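You operate a simulated robot arm through the tools that you are given. There is no shell and no other tool.

Carry out the task below with a simulated robot arm. There is one attempt and no reset: what you move stays moved.

TASK
Set the controls near the grey workbench. At the end: the blue rocker is switched on; the red rocker is switched on; the green rocker is switched on; the yellow rocker is switched on; whatever was shut is shut again. Leave all else as you found it, and nothing knocked over.

The check looks at the end state, three seconds after you hand in, the way a careful person would. Anything else that was tipped, shoved, dropped, spilled or broken makes it a failure.

THE ROBOT
A 7-joint arm with a two-finger parallel gripper, fixed in place. Base frame: the origin is at the foot of the arm, x ahead of it, y to its left, z up; the work surface is at about z = 6. Readings come in mm, degrees, newtons and seconds.
With the tool pointing down near the work surface it reaches from about 240 to 620 mm from the base axis. Its first joint turns from -66.0 to 66.0 degrees. Payload 2.6 kg.
The TCP is the grasp point between the finger pads, 30 mm short of the fingertips. In the tool frame z runs along the fingers and y along their closing line. The gripper opens to 94 mm. The fingers are 28 mm wide and 10 mm thick; the gripper's body (50 by 96 mm) begins 55 mm behind the TCP.
Orientation is told as [roll, pitch, yaw] about the base's x, y, z axes, in that order, counted from this pose: with the fingers straight down and closing along the base's y, the tool's x points along the base's -x, its y along +y and its z along -z.

THE INTERFACE
- The arm moves only by the tool step_arm. Its arguments are lists of equal length, an entry for each row: "offset": the shift along the tool's x, y, z in mm, a list of three; "dr": the turn, a rotation vector about the tool's x, y, z in degrees, a list of three; "fingers": the opening, from 0 (shut) to 1 (fully open). In form: {"offset": [[tx, ty, tz], ...], "dr": [[ax, ay, az], ...], "fingers": [fingers, ...]}. A call has 1 to 20 rows; each row shifts and turns the commanded pose from where the row before left it, along the tool's axes as they then stand. Each row takes 0.2 s and may step no farther than 50 mm and 8.6 degrees from the row before; otherwise, or with a gripper value out of range, the whole call is refused. Where a pose cannot be reached the arm comes as near as it can. A force on the tool above 40 N (or 10 N above the force at the start of the call, whichever is more), or a blocked arm, ends the call early, and 0.2 s more pass. The fingers move at their own pace (about 72 mm/s each) and stop on an object; they squeeze with about 31 N. The grip force told is the motor's: it shows also when the fingers shut on nothing. Time passes only in rows, and 0.2 s behind the last, so rows that do not move let the fingers close. The reply holds the time, the measured pose of the TCP, the force on the tool along the base axes, the opening and the grip force, in the units named above and with some noise, with the torque about the TCP (base axes, N m) and any sound that the robot's microphone picked up.
- Cameras (640 x 400 px; columns grow to the right, rows downward): "scene" is fixed at [47.1, 447, 554.8]; the picture's right is [-0.63, -0.78, 0.00], its down [-0.50, 0.41, -0.76] and it looks along [0.59, -0.48, -0.65] (base axes); focal length 269 px, centre (320, 200). "wrist" rides on the gripper at [76, 14, -103] in the tool frame; the picture's right is [-0.18, 0.98, 0.00], its down [-0.75, -0.14, -0.64] and it looks along [-0.63, -0.12, 0.77] (tool axes); focal length 243 px, centre (320, 200). There is no depth. A picture from a camera that has moved, and an enlarged one, comes with that camera's place and axes in the base frame and with its lens.
- camera(camera): a new picture of that camera. It takes no simulated time.
- zoom(camera, box): a new picture of the part [left, top, right, bottom] of that camera's present view, enlarged. It takes no simulated time.
- job_done(): hands the job in; it is judged then, once.

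Nothing tells you positions but the pictures and the camera data. Unless the task says otherwise, let go and move clear before handing in.

The tools are called after "Request:" as a command line: name --argument value ..., lists and objects as JSON in quotes. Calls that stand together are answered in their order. step_arm: Moves the arm, as the interface text tells. Its arguments: {"type":"object","properties":{"offset":{"type":"array"},"dr":{"type":"array"},"fingers":{"type":"array"}},"required":["offset","dr","fingers"]} The other tools are called the same way: camera (camera) takes a picture; zoom (camera, box) takes an enlarged picture of a part of a camera's view; job_done () hands the job in.

At the start:

```text
t: 0.0
position: [225.0, 282.7, 388.3]
tcp_rot: [0.0, 0.0, -0.1]
ft_force: [-0.7, 0.4, 0.9]
torque: [0.01, -0.03, -0.01]
gripper_width: 94.0
grasp_force: 0.1
```

scene: 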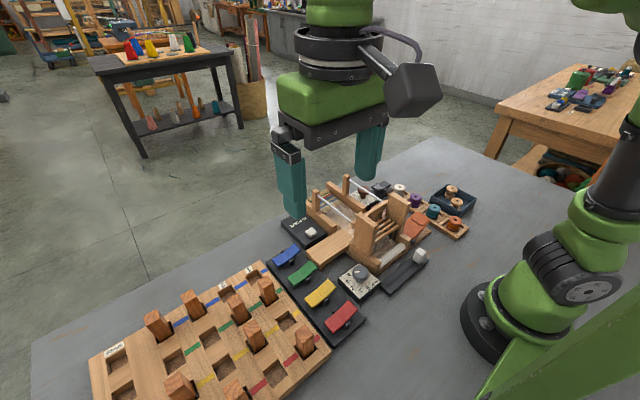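
wrist: 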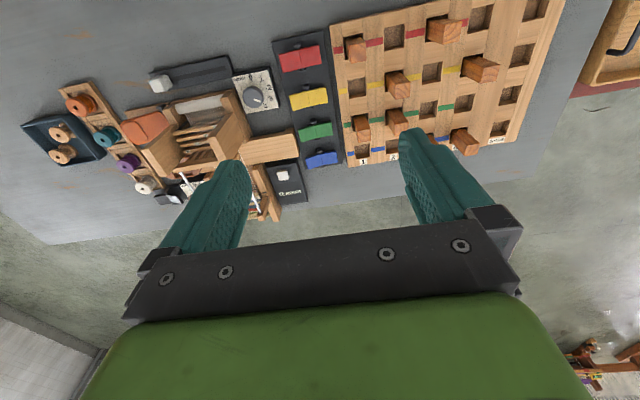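

I see a bench with four coloured rockers, a peg board, a loom-like object and other items. I'll look closer at the rockers and the area around them before moving.

Request:
zoom --camera "scene" --box '[240, 220, 400, 350]'

Request:
zoom --camera "wrist" --box '[220, 20, 380, 210]'

Request:
zoom --camera "scene" --box '[60, 240, 340, 400]'

Request:
zoom --camera "scene" --box '[280, 160, 480, 300]'

```text
3.08 times, centred on (320, 285) of scene
camera zoom: at [47.1, 447.0, 554.8], right [-0.63, -0.78, 0.0], down [-0.5, 0.41, -0.76], along [0.59, -0.48, -0.65], focal length 827 px, centre (320, -62)
```

zoom: 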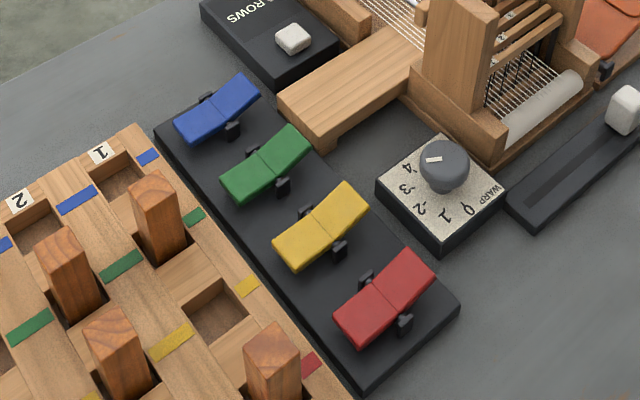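

```text
2.11 times, centred on (300, 115) of wrist
camera zoom: at [148.0, 297.4, 490.6], right [0.19, 0.98, 0.0], down [0.75, -0.14, 0.64], along [0.63, -0.12, -0.77], focal length 511 px, centre (362, 379)
```

zoom: 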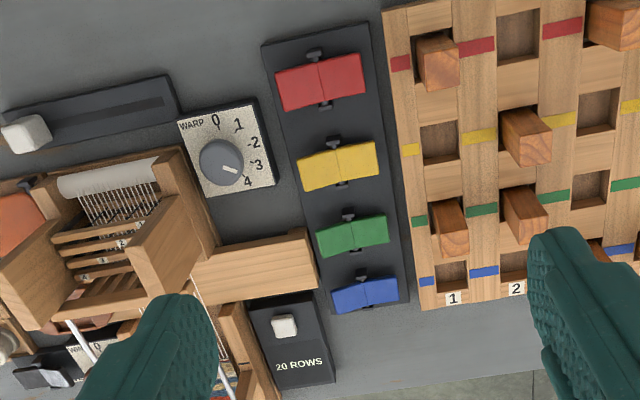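

```text
2.29 times, centred on (200, 320) of scene
camera zoom: at [47.1, 447.0, 554.8], right [-0.63, -0.78, 0.0], down [-0.5, 0.41, -0.76], along [0.59, -0.48, -0.65], focal length 614 px, centre (594, -74)
```

zoom: 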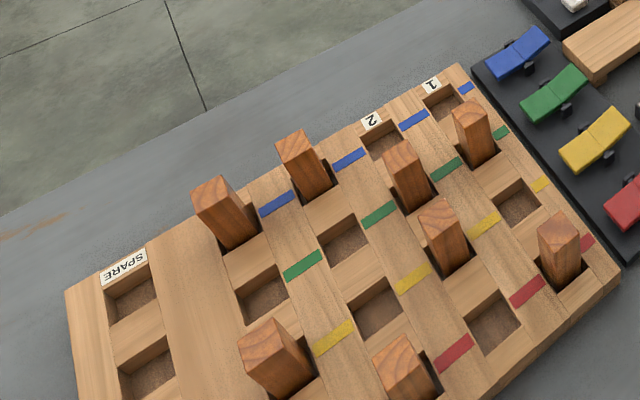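

```text
2.86 times, centred on (380, 230) of scene
camera zoom: at [47.1, 447.0, 554.8], right [-0.63, -0.78, 0.0], down [-0.5, 0.41, -0.76], along [0.59, -0.48, -0.65], focal length 768 px, centre (149, 114)
```

zoom: 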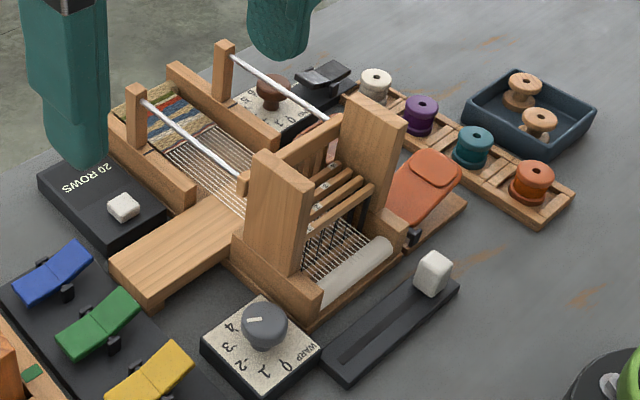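

The rockers sit at about y=250 with x≈220 (red), 289 (yellow), 352 (green) and 416 (blue), and they tip along y. I'll lower the wrist camera for a closer look before touching anything.

Request:
step_arm --offset '[[0, -10, 45], [0, -10, 45], [0, -10, 45], [0, 0, 0]]' --dr '[[0, 0, 0], [0, 0, 0], [0, 0, 0], [0, 0, 0]]' --fingers '[1, 1, 1, 1]'

```text
t: 1.0
position: [223.4, 254.3, 255.7]
tcp_rot: [0.1, 0.0, 0.0]
ft_force: [0.7, 1.0, -0.5]
torque: [-0.03, 0.0, 0.02]
gripper_width: 94.1
grasp_force: 0.1
```

The arm is now lower above the rockers, with the fingers still well clear. I'll take pictures to study the rocker shapes and any markings.

Request:
camera --camera "wrist"

Request:
zoom --camera "wrist" --box '[220, 0, 420, 125]'

Request:
zoom --camera "scene" --box '[265, 235, 375, 345]'

```text
taken
camera wrist: at [147.8, 268.7, 357.3], right [0.19, 0.98, 0.0], down [0.75, -0.14, 0.64], along [0.63, -0.12, -0.77], focal length 243 px, centre (320, 200)
```

wrist: 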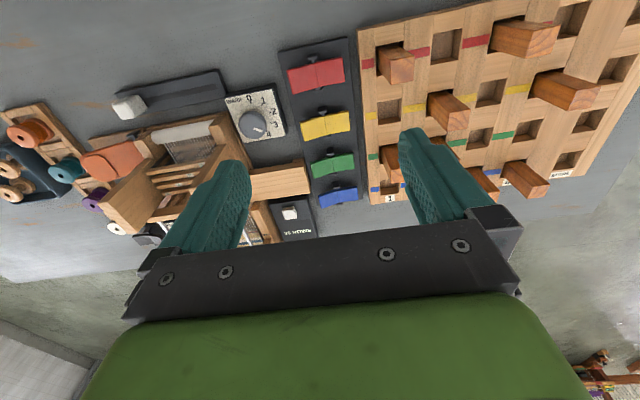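

```text
3.20 times, centred on (320, 62) of wrist
camera zoom: at [147.8, 268.7, 357.3], right [0.19, 0.98, 0.0], down [0.75, -0.14, 0.64], along [0.63, -0.12, -0.77], focal length 776 px, centre (320, 640)
```

zoom: 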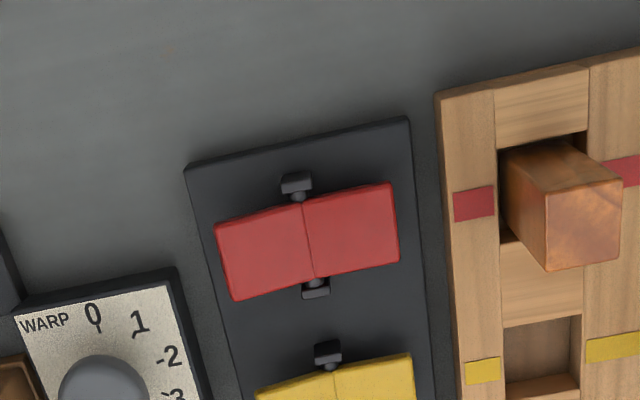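

```text
3.64 times, centred on (320, 290) of scene
camera zoom: at [47.1, 447.0, 554.8], right [-0.63, -0.78, 0.0], down [-0.5, 0.41, -0.76], along [0.59, -0.48, -0.65], focal length 977 px, centre (320, -127)
```

zoom: 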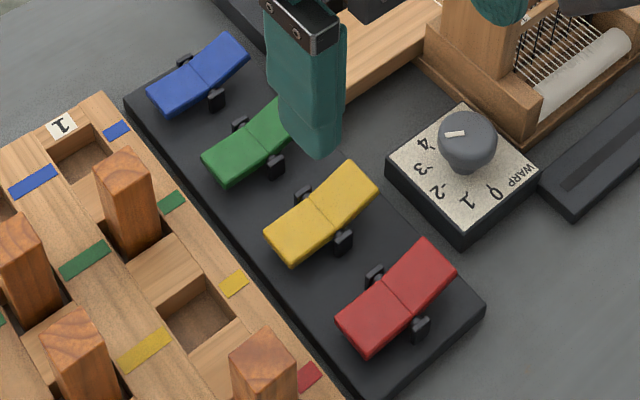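

No on/off marks show yet, but all four rockers look alike, with the −y end raised and the +y end low. I'll zoom in tightly on each one to confirm the tilt, and on the box label.

Request:
zoom --camera "scene" --box '[268, 238, 308, 268]'

Request:
zoom --camera "scene" --box '[300, 270, 370, 340]'

Request:
zoom --camera "wrist" --box '[270, 90, 370, 210]'

Request:
zoom --camera "wrist" --box '[100, 70, 300, 250]'

```text
13.33 times, centred on (288, 253) of scene
camera zoom: at [47.1, 447.0, 554.8], right [-0.63, -0.78, 0.0], down [-0.5, 0.41, -0.76], along [0.59, -0.48, -0.65], focal length 3582 px, centre (747, -507)
```

zoom: 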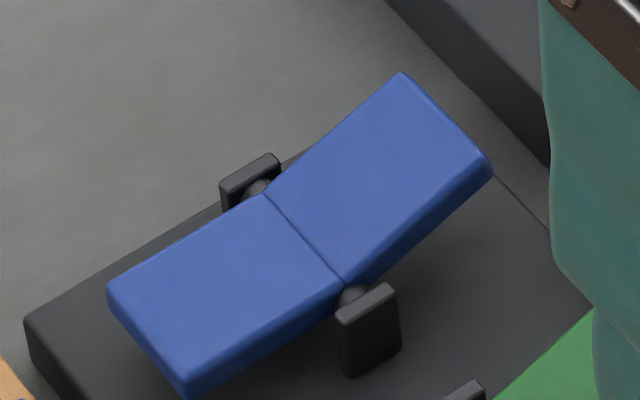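

```text
5.71 times, centred on (335, 305) of scene
camera zoom: at [47.1, 447.0, 554.8], right [-0.63, -0.78, 0.0], down [-0.5, 0.41, -0.76], along [0.59, -0.48, -0.65], focal length 1535 px, centre (234, -400)
```

zoom: 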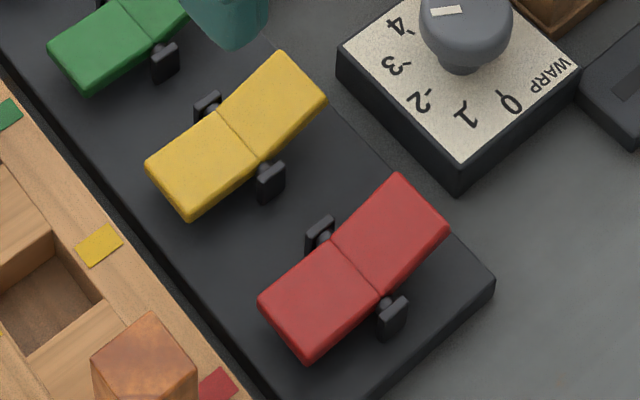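

```text
3.33 times, centred on (320, 150) of wrist
camera zoom: at [147.8, 268.7, 357.3], right [0.19, 0.98, 0.0], down [0.75, -0.14, 0.64], along [0.63, -0.12, -0.77], focal length 809 px, centre (320, 367)
```

zoom: 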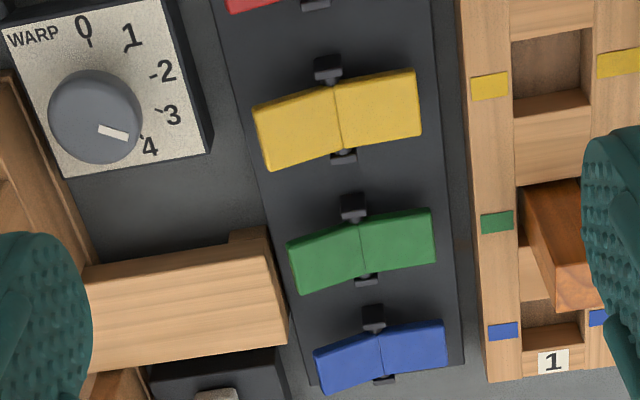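

```text
2.22 times, centred on (200, 160) of wrist
camera zoom: at [147.8, 268.7, 357.3], right [0.19, 0.98, 0.0], down [0.75, -0.14, 0.64], along [0.63, -0.12, -0.77], focal length 539 px, centre (587, 289)
```

zoom: 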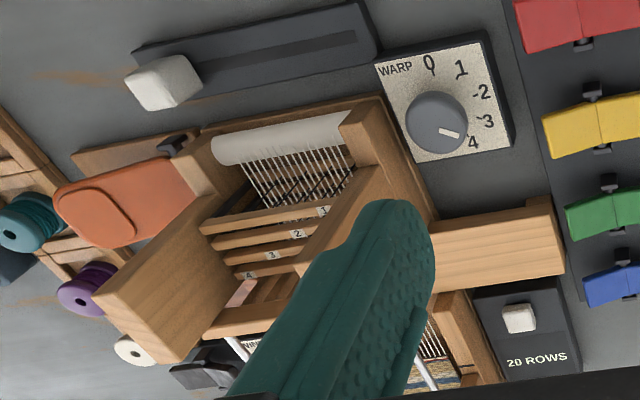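

All four rockers stand alike: the raised −y end is at about z≈30 and y≈216, the pivot at y≈250, and the low +y half is flat at z≈19. I'll close the fingers and hover over the red rocker's raised end.

Request:
step_arm --offset '[[0.5, -7, 0], [0.5, -7, 0], [0.5, -7, 30], [0.5, -7, 40], [0, 0, 40], [0, 0, 40], [0, 0, 25], [0, 0, 0]]' --dr '[[0, 0, 0], [0, 0, 0], [0, 0, 0], [0, 0, 0], [0, 0, 0], [0, 0, 0], [0, 0, 0], [0, 0, 0]]' --fingers '[0, 0, 0, 0, 0, 0, 0, 0]'

Request:
camera --camera "wrist"

Request:
zoom --camera "scene" --box '[265, 215, 425, 345]'

```text
t: 2.8
position: [223.3, 225.2, 77.5]
tcp_rot: [0.1, 0.1, -0.1]
ft_force: [-0.4, -0.1, -1.0]
torque: [-0.01, 0.02, -0.03]
gripper_width: 0.0
grasp_force: 31.3
```

```text
taken
camera wrist: at [146.9, 239.5, 180.7], right [0.19, 0.98, 0.0], down [0.75, -0.14, 0.64], along [0.63, -0.12, -0.77], focal length 243 px, centre (320, 200)
```

wrist: 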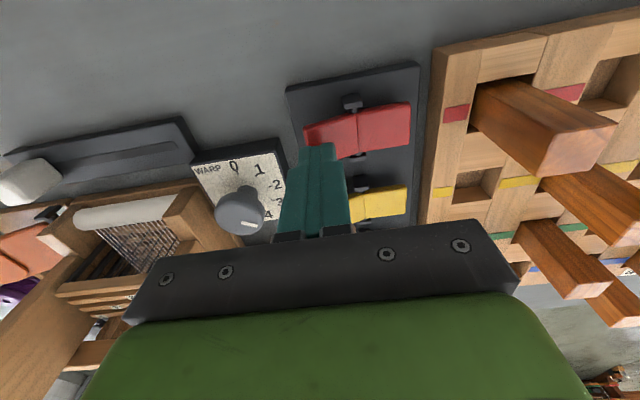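

```text
3.08 times, centred on (345, 280) of scene
camera zoom: at [47.1, 447.0, 554.8], right [-0.63, -0.78, 0.0], down [-0.5, 0.41, -0.76], along [0.59, -0.48, -0.65], focal length 827 px, centre (243, -46)
```

zoom: 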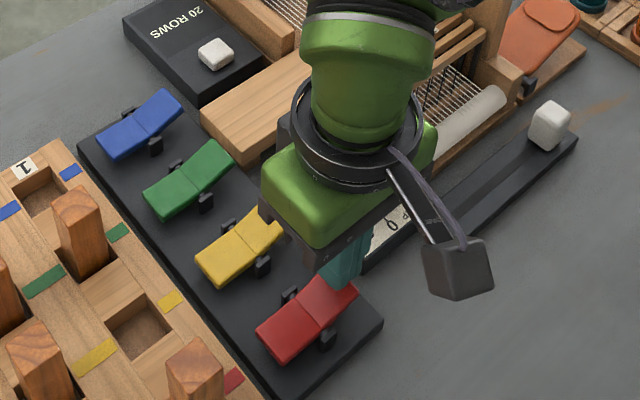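

The closed fingertips hover about 17 mm above the red rocker's raised end. Next I'll press slowly, watching the force and listening for a click.

Request:
step_arm --offset '[[0, 0, 6], [0, 0, 6], [0, 0, 3], [0, 0, 3], [0, 0, 3], [0, 0, 2]]' --dr '[[0, 0, 0], [0, 0, 0], [0, 0, 0], [0, 0, 0], [0, 0, 0], [0, 0, 0]]' --fingers '[0, 0, 0, 0, 0, 0]'

```text
t: 3.9
position: [222.1, 225.4, 61.9]
tcp_rot: [0.0, 0.0, -0.1]
ft_force: [-2.8, -3.6, 11.1]
torque: [-0.05, 0.15, 0.08]
gripper_width: 0.0
grasp_force: 31.0
stopped in row 5: the force on the tool passed its limit at 52 N (the readings are from after the stop); the commanded pose is now the measured one
```

The press stopped with a force spike at tip z≈32, earlier than expected. I'll look at the contact before pushing further.

Request:
zoom --camera "wrist" --box '[260, 60, 440, 220]'

Request:
zoom --camera "scene" --box '[300, 270, 390, 345]'

```text
2.50 times, centred on (350, 140) of wrist
camera zoom: at [145.9, 239.6, 164.2], right [0.19, 0.98, 0.0], down [0.75, -0.14, 0.64], along [0.63, -0.12, -0.77], focal length 606 px, centre (245, 350)
```

zoom: 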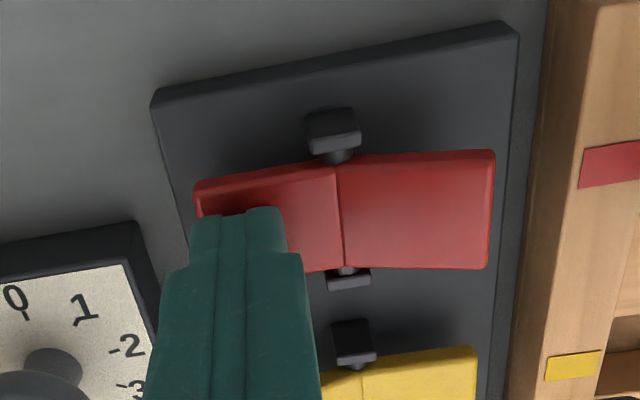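

```text
5.33 times, centred on (345, 308) of scene
camera zoom: at [47.1, 447.0, 554.8], right [-0.63, -0.78, 0.0], down [-0.5, 0.41, -0.76], along [0.59, -0.48, -0.65], focal length 1433 px, centre (187, -373)
```

zoom: 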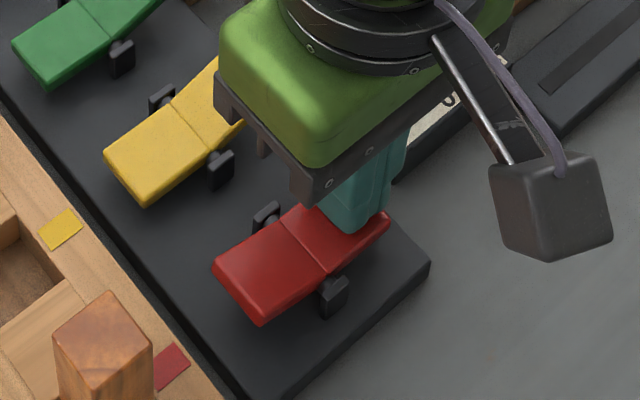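

The fingertips rest squarely on the red rocker's raised half, which has not moved visibly. I'll press again with much smaller steps.

Request:
step_arm --offset '[[0, 0, 0.8], [0, 0, 0.8], [0, 0, 0.8], [0, 0, 0.8], [0, 0, 0.8], [0, 0, 0.8], [0, 0, 0.8], [0, 0, 0.8]]' --dr '[[0, 0, 0], [0, 0, 0], [0, 0, 0], [0, 0, 0], [0, 0, 0], [0, 0, 0], [0, 0, 0], [0, 0, 0]]' --fingers '[0, 0, 0, 0, 0, 0, 0, 0]'

```text
t: 4.4
position: [221.6, 224.1, 61.3]
tcp_rot: [0.1, -0.1, -0.1]
ft_force: [-2.2, -3.1, 9.8]
torque: [-0.02, 0.22, 0.1]
gripper_width: 0.0
grasp_force: 30.4
stopped in row 2: the force on the tool passed its limit at 43 N (the readings are from after the stop); the commanded pose is now the measured one
```

The rocker resists strongly. I'll hold a light, steady press so I can read the torque and find out where the contact is.

Request:
step_arm --offset '[[0, 0, 0.6], [0, 0, 0], [0, 0, 0]]' --dr '[[0, 0, 0], [0, 0, 0], [0, 0, 0]]' --fingers '[0, 0, 0]'

Request:
zoom --camera "wrist" --box '[290, 80, 390, 180]'

```text
t: 5.4
position: [222.6, 224.6, 62.2]
tcp_rot: [0.0, 0.0, -0.3]
ft_force: [-1.7, -3.1, 9.2]
torque: [-0.05, 0.21, 0.09]
gripper_width: 0.1
grasp_force: 30.6
stopped in row 3: the force on the tool passed its limit at 41 N (the readings are from after the stop); the commanded pose is now the measured one
```

```text
4.00 times, centred on (340, 130) of wrist
camera zoom: at [145.8, 239.9, 164.2], right [0.19, 0.98, 0.0], down [0.75, -0.14, 0.64], along [0.63, -0.12, -0.77], focal length 970 px, centre (240, 480)
```

zoom: 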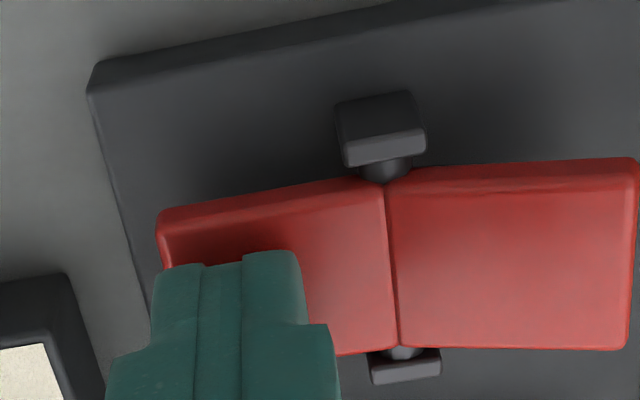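

The images suggest the red rocker has already tipped, since its +y end has risen and its −y end has dropped. I'll lift off and check.

Request:
step_arm --offset '[[0, 0, -10], [0, 0, -20], [0, 0, -30], [0, 0, 0]]' --dr '[[0, 0, 0], [0, 0, 0], [0, 0, 0], [0, 0, 0]]' --fingers '[0, 0, 0, 0]'

Request:
zoom --camera "scene" --box '[300, 270, 390, 345]'

Request:
zoom --camera "wrist" --box '[260, 60, 440, 220]'

```text
t: 6.4
position: [222.8, 222.6, 121.2]
tcp_rot: [-0.1, -0.1, -0.2]
ft_force: [-0.5, 1.1, -0.3]
torque: [-0.01, 0.02, 0.01]
gripper_width: 0.3
grasp_force: 31.3
```

```text
5.33 times, centred on (345, 308) of scene
camera zoom: at [47.1, 447.0, 554.8], right [-0.63, -0.78, 0.0], down [-0.5, 0.41, -0.76], along [0.59, -0.48, -0.65], focal length 1433 px, centre (187, -373)
```

zoom: 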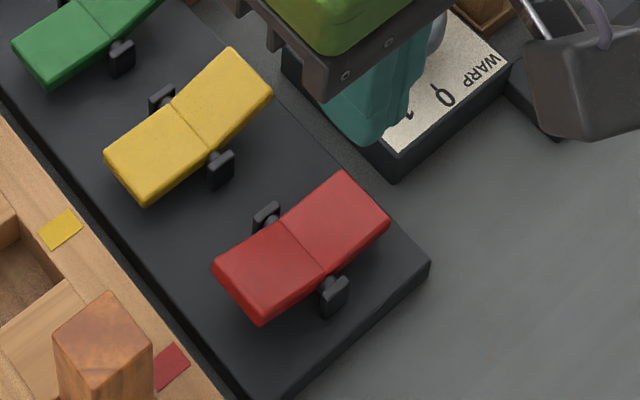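

```text
2.50 times, centred on (350, 140) of wrist
camera zoom: at [146.1, 238.0, 223.3], right [0.19, 0.98, 0.0], down [0.75, -0.14, 0.64], along [0.63, -0.12, -0.77], focal length 606 px, centre (245, 350)
```

zoom: 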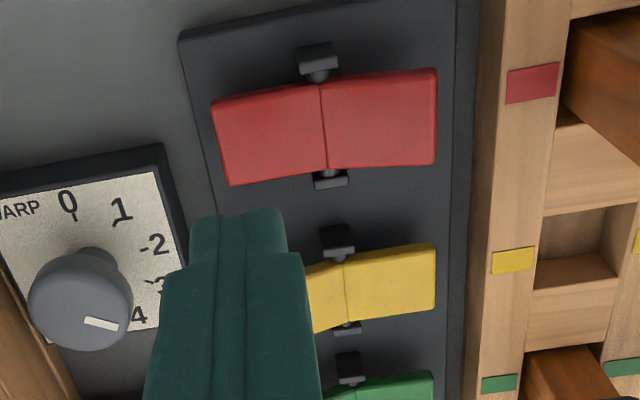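

The red rocker now sits differently from the yellow one. I'll zoom tightly on both to measure the tilt properly.

Request:
zoom --camera "scene" --box '[320, 297, 368, 333]'

Request:
zoom --camera "scene" --box '[298, 272, 346, 313]'

Request:
zoom --camera "wrist" --box '[300, 70, 400, 150]'

```text
11.11 times, centred on (344, 315) of scene
camera zoom: at [47.1, 447.0, 554.8], right [-0.63, -0.78, 0.0], down [-0.5, 0.41, -0.76], along [0.59, -0.48, -0.65], focal length 2985 px, centre (53, -1078)
```

zoom: 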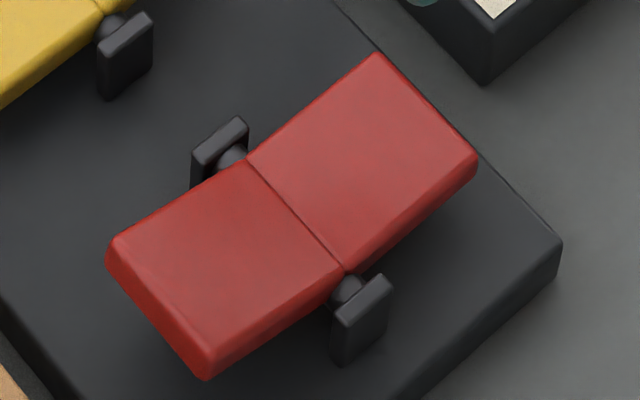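

```text
9.76 times, centred on (322, 292) of scene
camera zoom: at [47.1, 447.0, 554.8], right [-0.63, -0.78, 0.0], down [-0.5, 0.41, -0.76], along [0.59, -0.48, -0.65], focal length 2621 px, centre (300, -702)
```

zoom: 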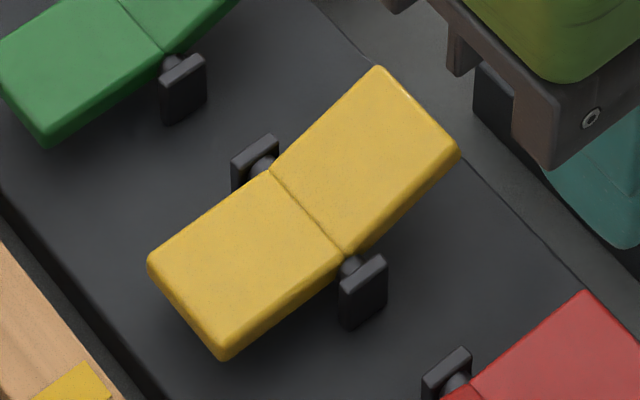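

```text
5.00 times, centred on (350, 110) of wrist
camera zoom: at [146.1, 238.0, 223.3], right [0.19, 0.98, 0.0], down [0.75, -0.14, 0.64], along [0.63, -0.12, -0.77], focal length 1213 px, centre (170, 650)
```

zoom: 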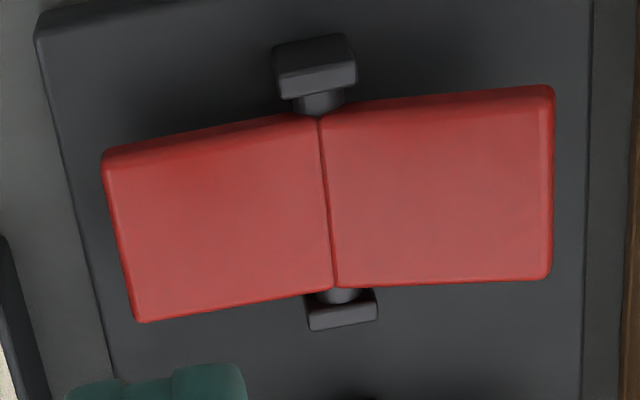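

The red rocker has clearly flipped: its +y end is now up about 11 mm, its −y half lies flat, and it bottomed at TCP z≈61. Next I'll move above the yellow rocker's raised end at x≈283, y≈225.

Request:
step_arm --offset '[[-20, 0.8, 0], [-20, 0.8, 0], [-20, 0.8, 10], [0, 0, 20], [0, 0, 10], [0, 0, 0]]' --dr '[[0, 0, 0], [0, 0, 0], [0, 0, 0], [0, 0, 0], [0, 0, 0], [0, 0, 0]]' --fingers '[0, 0, 0, 0, 0, 0]'

Request:
zoom --camera "wrist" --box '[240, 60, 440, 220]'

Request:
zoom --camera "scene" --box '[265, 215, 425, 345]'

```text
t: 7.8
position: [282.8, 225.8, 82.5]
tcp_rot: [0.0, -0.1, -0.2]
ft_force: [-0.2, 0.1, -0.1]
torque: [-0.03, -0.01, 0.02]
gripper_width: 0.0
grasp_force: 30.9
```

```text
2.50 times, centred on (340, 140) of wrist
camera zoom: at [205.5, 241.6, 184.3], right [0.19, 0.98, 0.0], down [0.75, -0.14, 0.64], along [0.63, -0.12, -0.77], focal length 606 px, centre (270, 350)
```

zoom: 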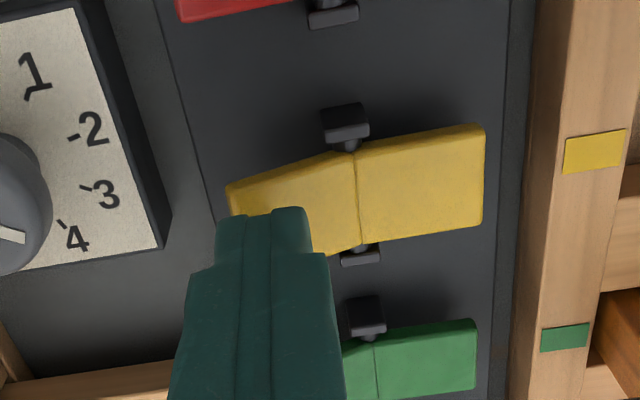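

```text
3.08 times, centred on (345, 280) of scene
camera zoom: at [47.1, 447.0, 554.8], right [-0.63, -0.78, 0.0], down [-0.5, 0.41, -0.76], along [0.59, -0.48, -0.65], focal length 827 px, centre (243, -46)
```

zoom: 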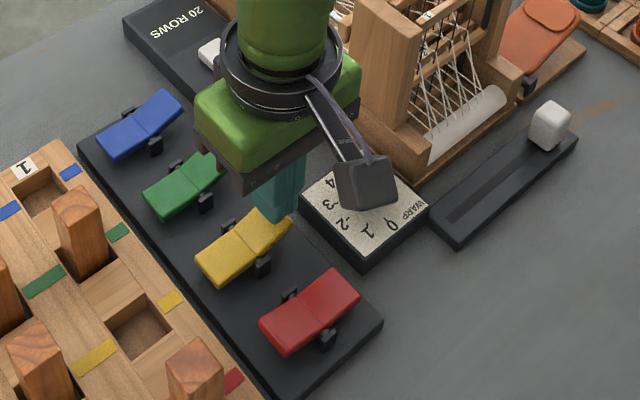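

The red rocker lifted a shaft on the loom, which confirms "on". Now I'll press yellow down gently to about TCP z≈61.5.

Request:
step_arm --offset '[[0, 0, 6], [0, 0, 5], [0, 0, 3], [0, 0, 2], [0, 0, 2], [0, 0, 1.5], [0, 0, 1], [0, 0, 0]]' --dr '[[0, 0, 0], [0, 0, 0], [0, 0, 0], [0, 0, 0], [0, 0, 0], [0, 0, 0], [0, 0, 0], [0, 0, 0]]' --fingers '[0, 0, 0, 0, 0, 0, 0, 0]'

Request:
zoom --camera "wrist" --box '[240, 60, 440, 220]'

```text
t: 9.6
position: [283.4, 228.0, 62.0]
tcp_rot: [0.0, 0.0, -0.1]
ft_force: [-5.8, -2.2, 13.5]
torque: [-0.06, 0.31, -0.01]
gripper_width: 0.0
grasp_force: 30.9
```

```text
2.50 times, centred on (340, 140) of wrist
camera zoom: at [205.8, 242.4, 164.2], right [0.19, 0.98, 0.0], down [0.75, -0.14, 0.64], along [0.63, -0.12, -0.77], focal length 606 px, centre (270, 350)
```

zoom: 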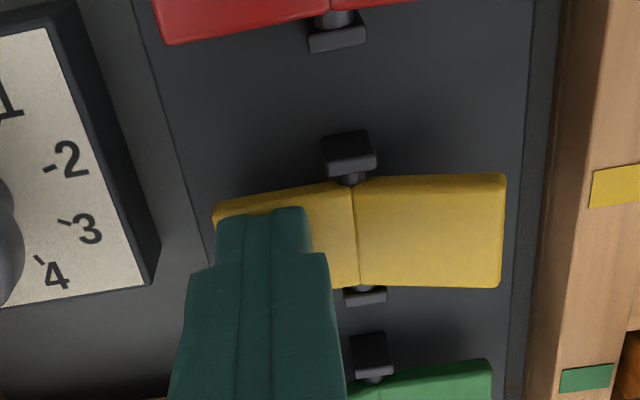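

Yellow looks tipped. I'll lift off straight up and compare it with red.

Request:
step_arm --offset '[[0, 0, -10], [0, 0, -20], [0, 0, -30], [0, 0, 0]]' --dr '[[0, 0, 0], [0, 0, 0], [0, 0, 0], [0, 0, 0]]' --fingers '[0, 0, 0, 0]'

Request:
zoom --camera "scene" --box '[270, 235, 380, 345]'

Request:
zoom --camera "wrist" --box '[240, 20, 440, 220]'

```text
t: 10.6
position: [281.7, 226.1, 121.9]
tcp_rot: [0.0, -0.1, -0.2]
ft_force: [0.7, -0.3, 0.6]
torque: [0.09, -0.04, 0.0]
gripper_width: 0.0
grasp_force: 31.6
```

```text
3.64 times, centred on (325, 290) of scene
camera zoom: at [47.1, 447.0, 554.8], right [-0.63, -0.78, 0.0], down [-0.5, 0.41, -0.76], along [0.59, -0.48, -0.65], focal length 977 px, centre (302, -127)
```

zoom: 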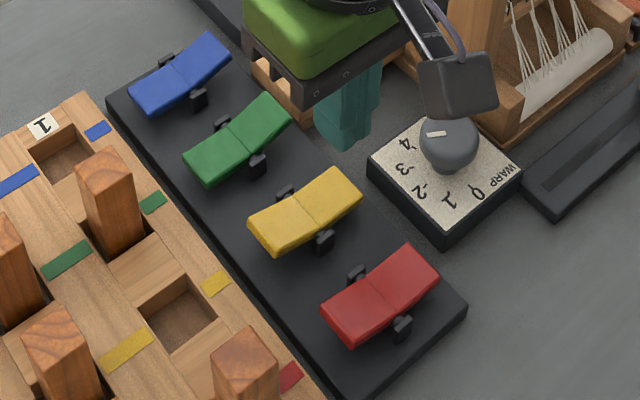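

```text
2.00 times, centred on (340, 120) of wrist
camera zoom: at [205.0, 241.2, 224.4], right [0.19, 0.98, 0.0], down [0.75, -0.14, 0.64], along [0.63, -0.12, -0.77], focal length 485 px, centre (280, 360)
```

zoom: 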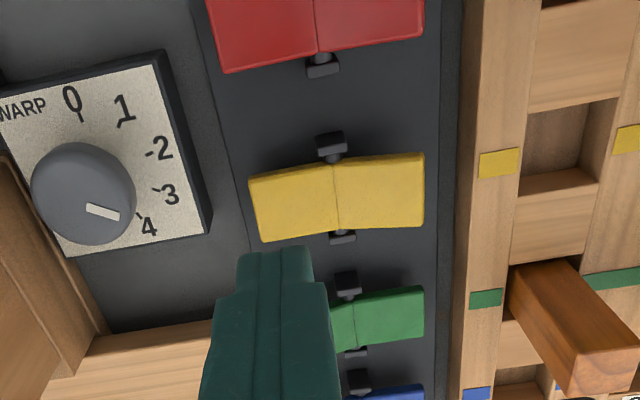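

Yellow has flipped. I'll check carefully that red hasn't moved back.

Request:
zoom --camera "scene" --box '[320, 297, 368, 333]'

Request:
zoom --camera "scene" --box '[298, 272, 346, 313]'

Request:
zoom --camera "scene" --box '[340, 170, 480, 280]'

```text
11.11 times, centred on (344, 315) of scene
camera zoom: at [47.1, 447.0, 554.8], right [-0.63, -0.78, 0.0], down [-0.5, 0.41, -0.76], along [0.59, -0.48, -0.65], focal length 2985 px, centre (53, -1078)
```

zoom: 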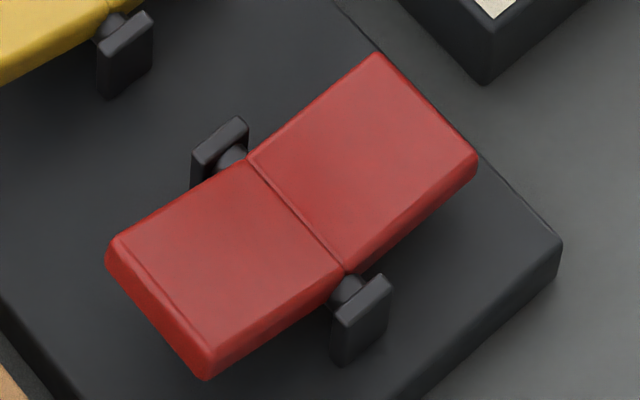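

```text
9.76 times, centred on (322, 292) of scene
camera zoom: at [47.1, 447.0, 554.8], right [-0.63, -0.78, 0.0], down [-0.5, 0.41, -0.76], along [0.59, -0.48, -0.65], focal length 2621 px, centre (300, -702)
```

zoom: 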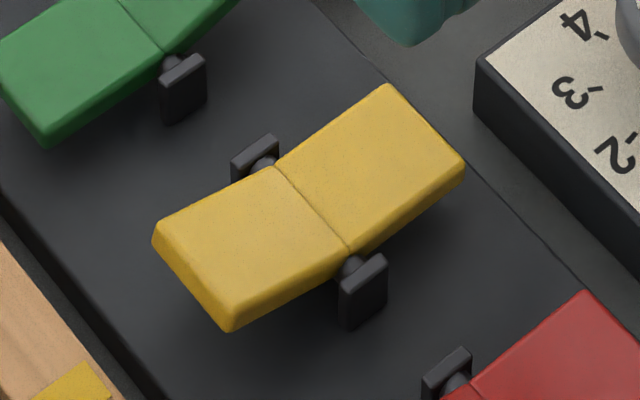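

```text
3.64 times, centred on (410, 225) of scene
camera zoom: at [47.1, 447.0, 554.8], right [-0.63, -0.78, 0.0], down [-0.5, 0.41, -0.76], along [0.59, -0.48, -0.65], focal length 977 px, centre (-7, 109)
```

zoom: 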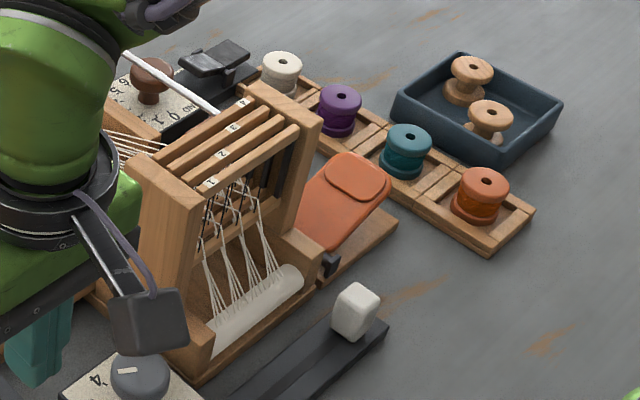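

Red is unchanged and yellow matches it. Next I'll move above green at x≈347, y≈229, keeping away from the loom's wooden plank end near y≈207.

Request:
step_arm --offset '[[-22, 1, 0], [-22, 1, 0], [-21, 1, 10], [0, 0, 20], [0, 0, 8], [0, 0, 0]]' --dr '[[0, 0, 0], [0, 0, 0], [0, 0, 0], [0, 0, 0], [0, 0, 0], [0, 0, 0]]' --fingers '[0, 0, 0, 0, 0, 0]'

Request:
zoom --camera "wrist" --box '[220, 60, 440, 220]'

Request:
zoom --camera "scene" --box '[245, 195, 405, 325]'

```text
t: 12.0
position: [348.5, 229.3, 83.6]
tcp_rot: [0.0, -0.1, -0.2]
ft_force: [0.4, -0.2, -0.7]
torque: [-0.03, 0.04, -0.02]
gripper_width: 0.0
grasp_force: 30.9
```

```text
2.50 times, centred on (330, 140) of wrist
camera zoom: at [270.9, 243.9, 186.5], right [0.19, 0.98, 0.0], down [0.75, -0.14, 0.64], along [0.63, -0.12, -0.77], focal length 606 px, centre (295, 350)
```

zoom: 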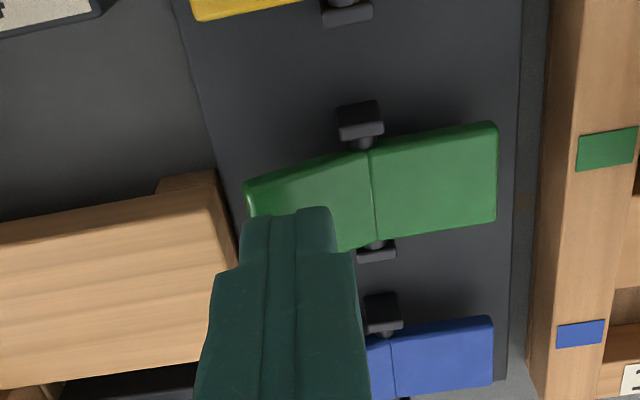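

```text
3.08 times, centred on (325, 260) of scene
camera zoom: at [47.1, 447.0, 554.8], right [-0.63, -0.78, 0.0], down [-0.5, 0.41, -0.76], along [0.59, -0.48, -0.65], focal length 827 px, centre (305, 15)
```

zoom: 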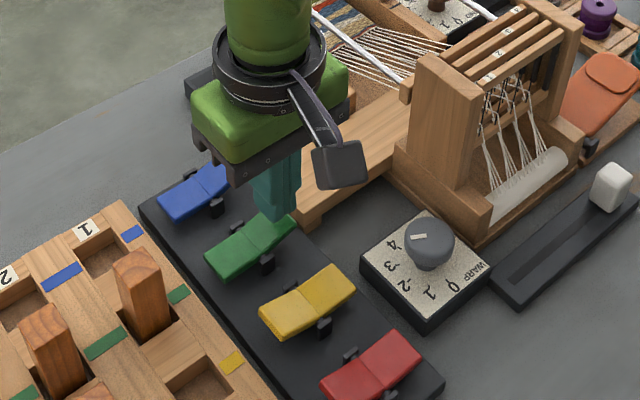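

Before pressing green, I want the exact height and end position of the wooden plank beside it. I'll zoom on it from both cameras.

Request:
zoom --camera "wrist" --box '[240, 110, 340, 190]'

Request:
zoom --camera "scene" --box '[300, 220, 360, 280]'

Request:
camera --camera "wrist"

```text
5.00 times, centred on (290, 150) of wrist
camera zoom: at [270.9, 243.9, 186.5], right [0.19, 0.98, 0.0], down [0.75, -0.14, 0.64], along [0.63, -0.12, -0.77], focal length 1213 px, centre (470, 450)
```

zoom: 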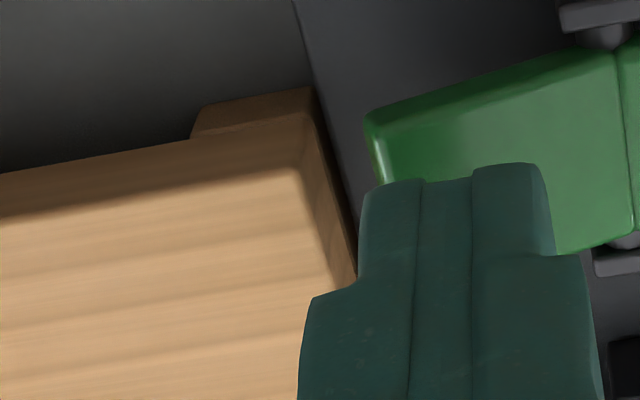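

```text
6.67 times, centred on (330, 250) of scene
camera zoom: at [47.1, 447.0, 554.8], right [-0.63, -0.78, 0.0], down [-0.5, 0.41, -0.76], along [0.59, -0.48, -0.65], focal length 1791 px, centre (253, -133)
```

zoom: 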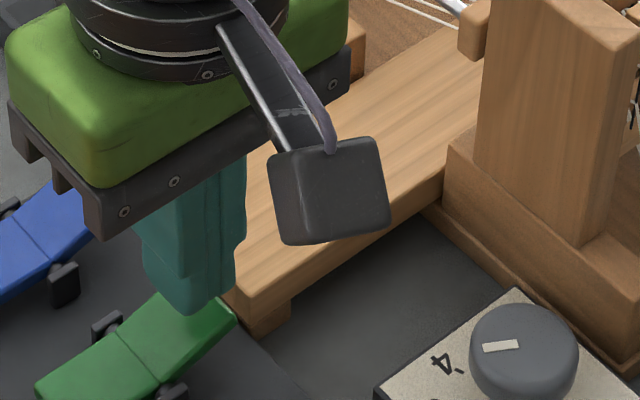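

```text
taken
camera wrist: at [270.9, 243.9, 186.5], right [0.19, 0.98, 0.0], down [0.75, -0.14, 0.64], along [0.63, -0.12, -0.77], focal length 243 px, centre (320, 200)
```

wrist: 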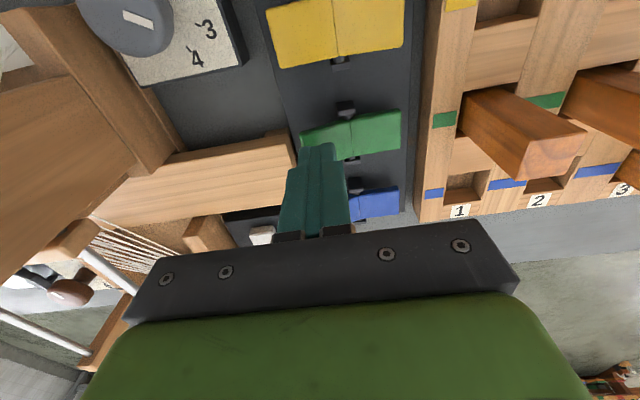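

The plank end is at about the same height as the rocker's raised end and roughly 9 mm beyond it in −y, so at y≈229 the fingers clear it by about 12 mm. I'll press green gently.

Request:
step_arm --offset '[[0, 0, 6], [0, 0, 5], [0, 0, 4], [0, 0, 2], [0, 0, 2], [0, 0, 1.5], [0, 0, 1], [0, 0, 0]]' --dr '[[0, 0, 0], [0, 0, 0], [0, 0, 0], [0, 0, 0], [0, 0, 0], [0, 0, 0], [0, 0, 0], [0, 0, 0]]' --fingers '[0, 0, 0, 0, 0, 0, 0, 0]'

Request:
zoom --camera "wrist" --box '[220, 60, 440, 220]'

```text
t: 13.8
position: [347.6, 231.9, 62.1]
tcp_rot: [0.1, -0.1, -0.2]
ft_force: [-1.6, -1.6, 6.7]
torque: [-0.01, 0.11, 0.03]
gripper_width: 0.0
grasp_force: 31.0
```

```text
2.50 times, centred on (330, 140) of wrist
camera zoom: at [270.5, 244.9, 164.2], right [0.19, 0.98, 0.0], down [0.75, -0.14, 0.64], along [0.63, -0.12, -0.77], focal length 606 px, centre (295, 350)
```

zoom: 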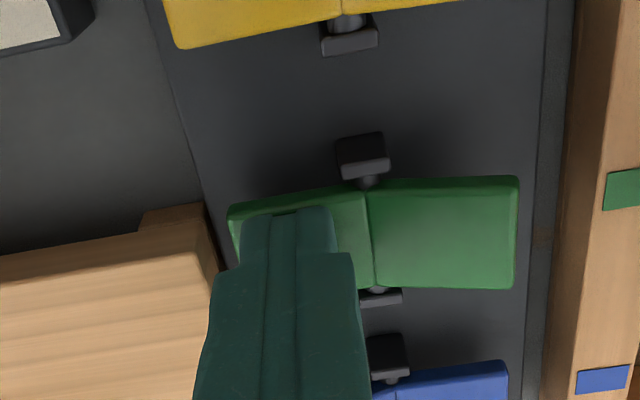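

Green appears tipped. I'll add a small extra nudge to seat it, then lift off and check.

Request:
step_arm --offset '[[0, 0, 0.5], [0, 0, 0], [0, 0, -10], [0, 0, -20], [0, 0, -30], [0, 0, 0]]' --dr '[[0, 0, 0], [0, 0, 0], [0, 0, 0], [0, 0, 0], [0, 0, 0], [0, 0, 0]]' --fingers '[0, 0, 0, 0, 0, 0]'

Request:
zoom --camera "scene" --box '[265, 235, 365, 335]'

Request:
zoom --camera "wrist" --box '[220, 20, 440, 220]'

```text
t: 15.2
position: [347.7, 230.2, 122.3]
tcp_rot: [0.0, -0.2, -0.2]
ft_force: [0.0, 0.3, 0.4]
torque: [-0.01, 0.01, 0.0]
gripper_width: 0.1
grasp_force: 30.7
```

```text
4.00 times, centred on (315, 285) of scene
camera zoom: at [47.1, 447.0, 554.8], right [-0.63, -0.78, 0.0], down [-0.5, 0.41, -0.76], along [0.59, -0.48, -0.65], focal length 1074 px, centre (340, -140)
```

zoom: 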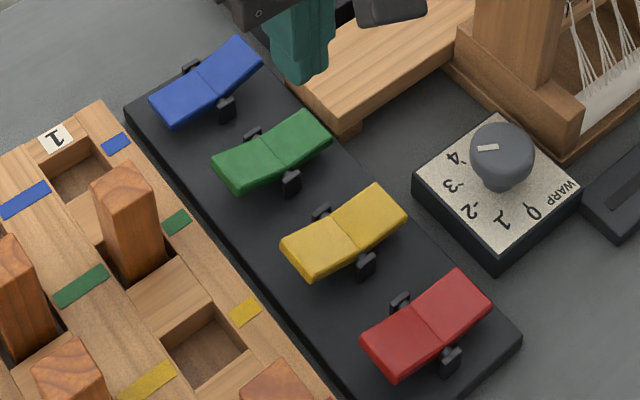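

```text
2.00 times, centred on (330, 120) of wrist
camera zoom: at [271.1, 243.8, 224.4], right [0.19, 0.98, 0.0], down [0.75, -0.14, 0.64], along [0.63, -0.12, -0.77], focal length 485 px, centre (300, 360)
```

zoom: 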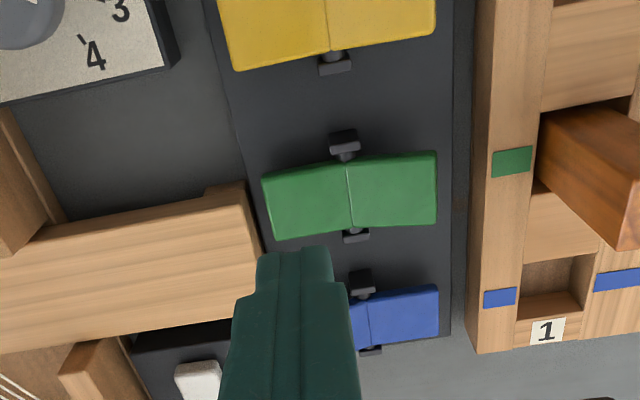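

Green has flipped to match yellow and red. Next I'll move above blue at x≈411, y≈229.

Request:
step_arm --offset '[[-21, 0, 0], [-21, 0, 0], [-21, 0, 10], [0, 0, 20], [0, 0, 8], [0, 0, 0]]' --dr '[[0, 0, 0], [0, 0, 0], [0, 0, 0], [0, 0, 0], [0, 0, 0], [0, 0, 0]]' --fingers '[0, 0, 0, 0, 0, 0]'

Request:
zoom --camera "wrist" --box '[220, 60, 440, 220]'

Request:
zoom --camera "scene" --box '[245, 195, 405, 325]'

```text
t: 16.6
position: [411.9, 230.3, 84.3]
tcp_rot: [0.1, 0.0, -0.2]
ft_force: [0.2, -0.2, 0.0]
torque: [-0.01, -0.02, -0.01]
gripper_width: 0.0
grasp_force: 31.1
```

```text
2.50 times, centred on (330, 140) of wrist
camera zoom: at [334.4, 244.6, 186.0], right [0.19, 0.98, 0.0], down [0.75, -0.14, 0.64], along [0.63, -0.12, -0.77], focal length 606 px, centre (295, 350)
```

zoom: 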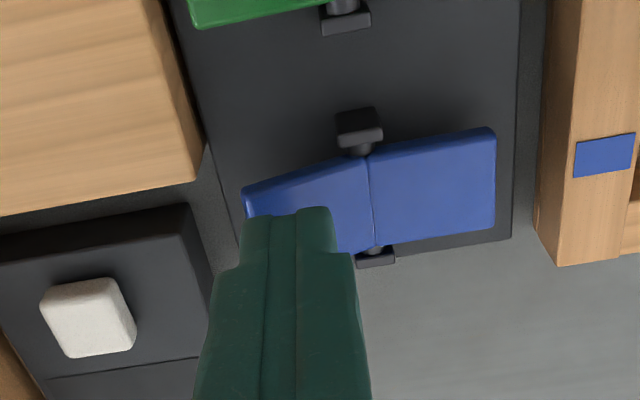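

```text
3.08 times, centred on (325, 260) of scene
camera zoom: at [47.1, 447.0, 554.8], right [-0.63, -0.78, 0.0], down [-0.5, 0.41, -0.76], along [0.59, -0.48, -0.65], focal length 827 px, centre (305, 15)
```

zoom: 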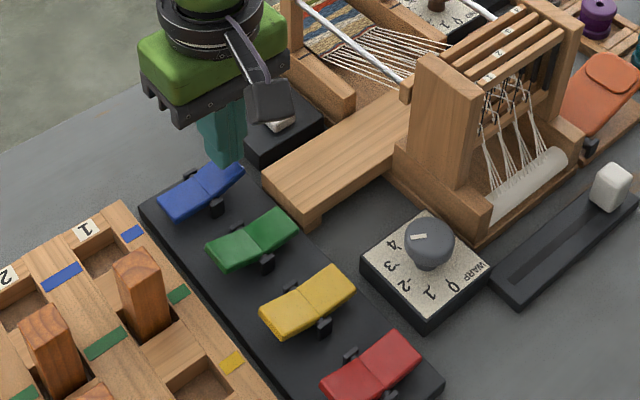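

The fingers are lined up over the blue rocker's raised end, clear of the plank and the ROWS box. I'll press it the same way.

Request:
step_arm --offset '[[0, 0, 6], [0, 0, 6], [0, 0, 4], [0, 0, 2], [0, 0, 2], [0, 0, 1.5], [0, 0, 1], [0, 0, 0.3], [0, 0, 0]]' --dr '[[0, 0, 0], [0, 0, 0], [0, 0, 0], [0, 0, 0], [0, 0, 0], [0, 0, 0], [0, 0, 0], [0, 0, 0], [0, 0, 0]]' --fingers '[0, 0, 0, 0, 0, 0, 0, 0, 0]'

Request:
zoom --camera "wrist" --box '[220, 60, 440, 220]'

```text
t: 18.6
position: [410.9, 229.8, 60.8]
tcp_rot: [0.2, 0.0, -0.4]
ft_force: [-10.5, -6.6, 25.1]
torque: [-0.15, 0.55, 0.03]
gripper_width: 0.2
grasp_force: 31.6
```

```text
2.50 times, centred on (330, 140) of wrist
camera zoom: at [334.0, 244.5, 164.1], right [0.19, 0.98, 0.0], down [0.75, -0.15, 0.64], along [0.63, -0.12, -0.77], focal length 606 px, centre (295, 350)
```

zoom: 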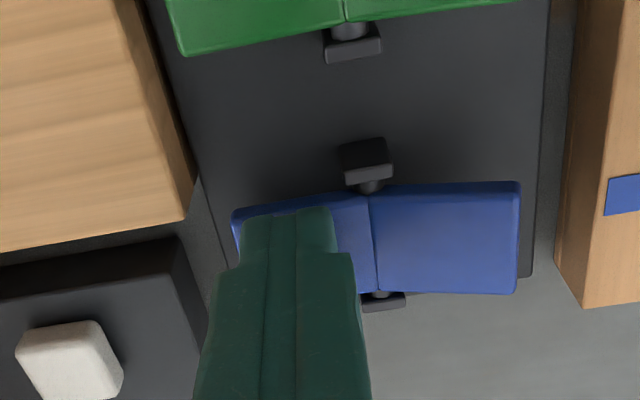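

Blue has bottomed at 25 N and looks tipped. I'll lift well clear and then inspect the whole scene.

Request:
step_arm --offset '[[0, 0, -5], [0, 0, -15], [0, 0, -30], [0, 0, -40], [0, 0, -45], [0, 0, -45], [0, 0, -45], [0, 0, 0]]' --dr '[[0, 0, 0], [0, 0, 0], [0, 0, 0], [0, 0, 0], [0, 0, 0], [0, 0, 0], [0, 0, 0], [0, 0, 0]]' --fingers '[0, 0, 0, 0, 0, 0, 0, 0]'

Request:
camera --camera "scene"

Request:
camera --camera "wrist"

Request:
zoom --camera "scene" --box '[260, 235, 370, 335]'

Request:
zoom --camera "scene" --box '[280, 160, 480, 300]'

```text
t: 20.4
position: [412.4, 228.0, 285.2]
tcp_rot: [0.0, -0.1, -0.2]
ft_force: [0.7, 0.8, -0.2]
torque: [0.0, 0.01, 0.01]
gripper_width: 0.1
grasp_force: 30.9
```

```text
taken
```

scene: 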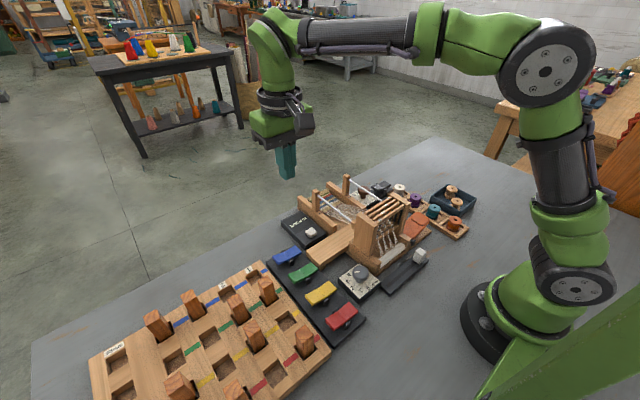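

```text
taken
camera wrist: at [335.5, 243.5, 387.4], right [0.19, 0.98, 0.0], down [0.75, -0.14, 0.64], along [0.63, -0.12, -0.77], focal length 243 px, centre (320, 200)
```

wrist: 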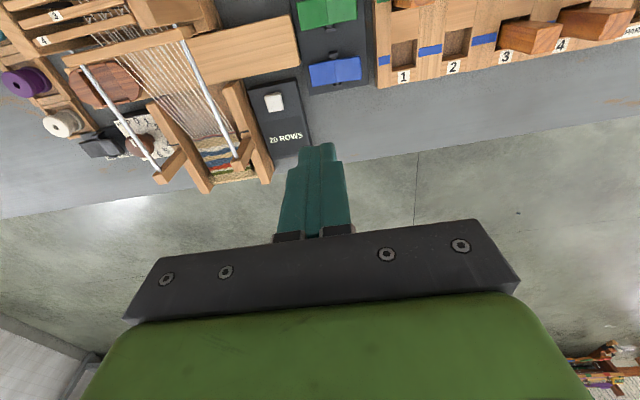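

```text
4.00 times, centred on (315, 285) of scene
camera zoom: at [47.1, 447.0, 554.8], right [-0.63, -0.78, 0.0], down [-0.5, 0.41, -0.76], along [0.59, -0.48, -0.65], focal length 1074 px, centre (340, -140)
```

zoom: 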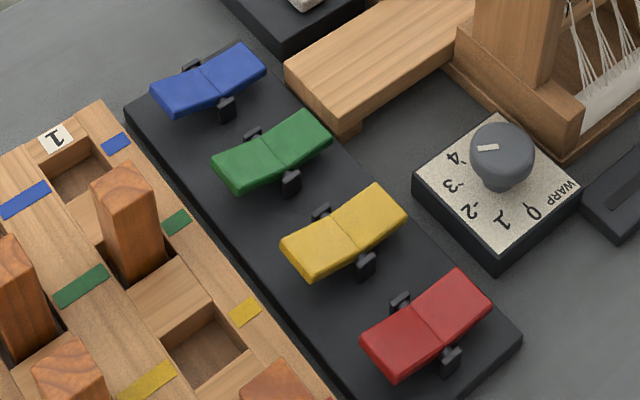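

```text
2.86 times, centred on (380, 230) of scene
camera zoom: at [47.1, 447.0, 554.8], right [-0.63, -0.78, 0.0], down [-0.5, 0.41, -0.76], along [0.59, -0.48, -0.65], focal length 768 px, centre (149, 114)
```

zoom: 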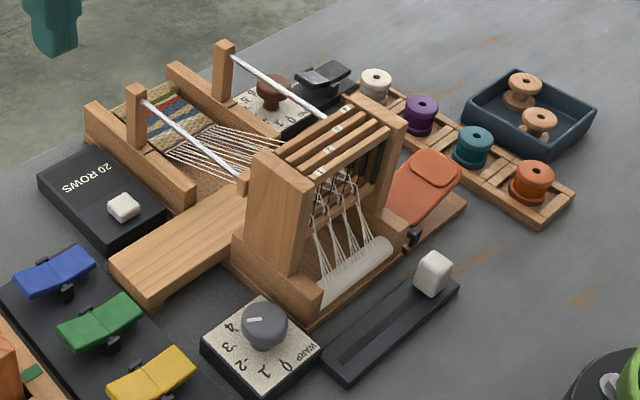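

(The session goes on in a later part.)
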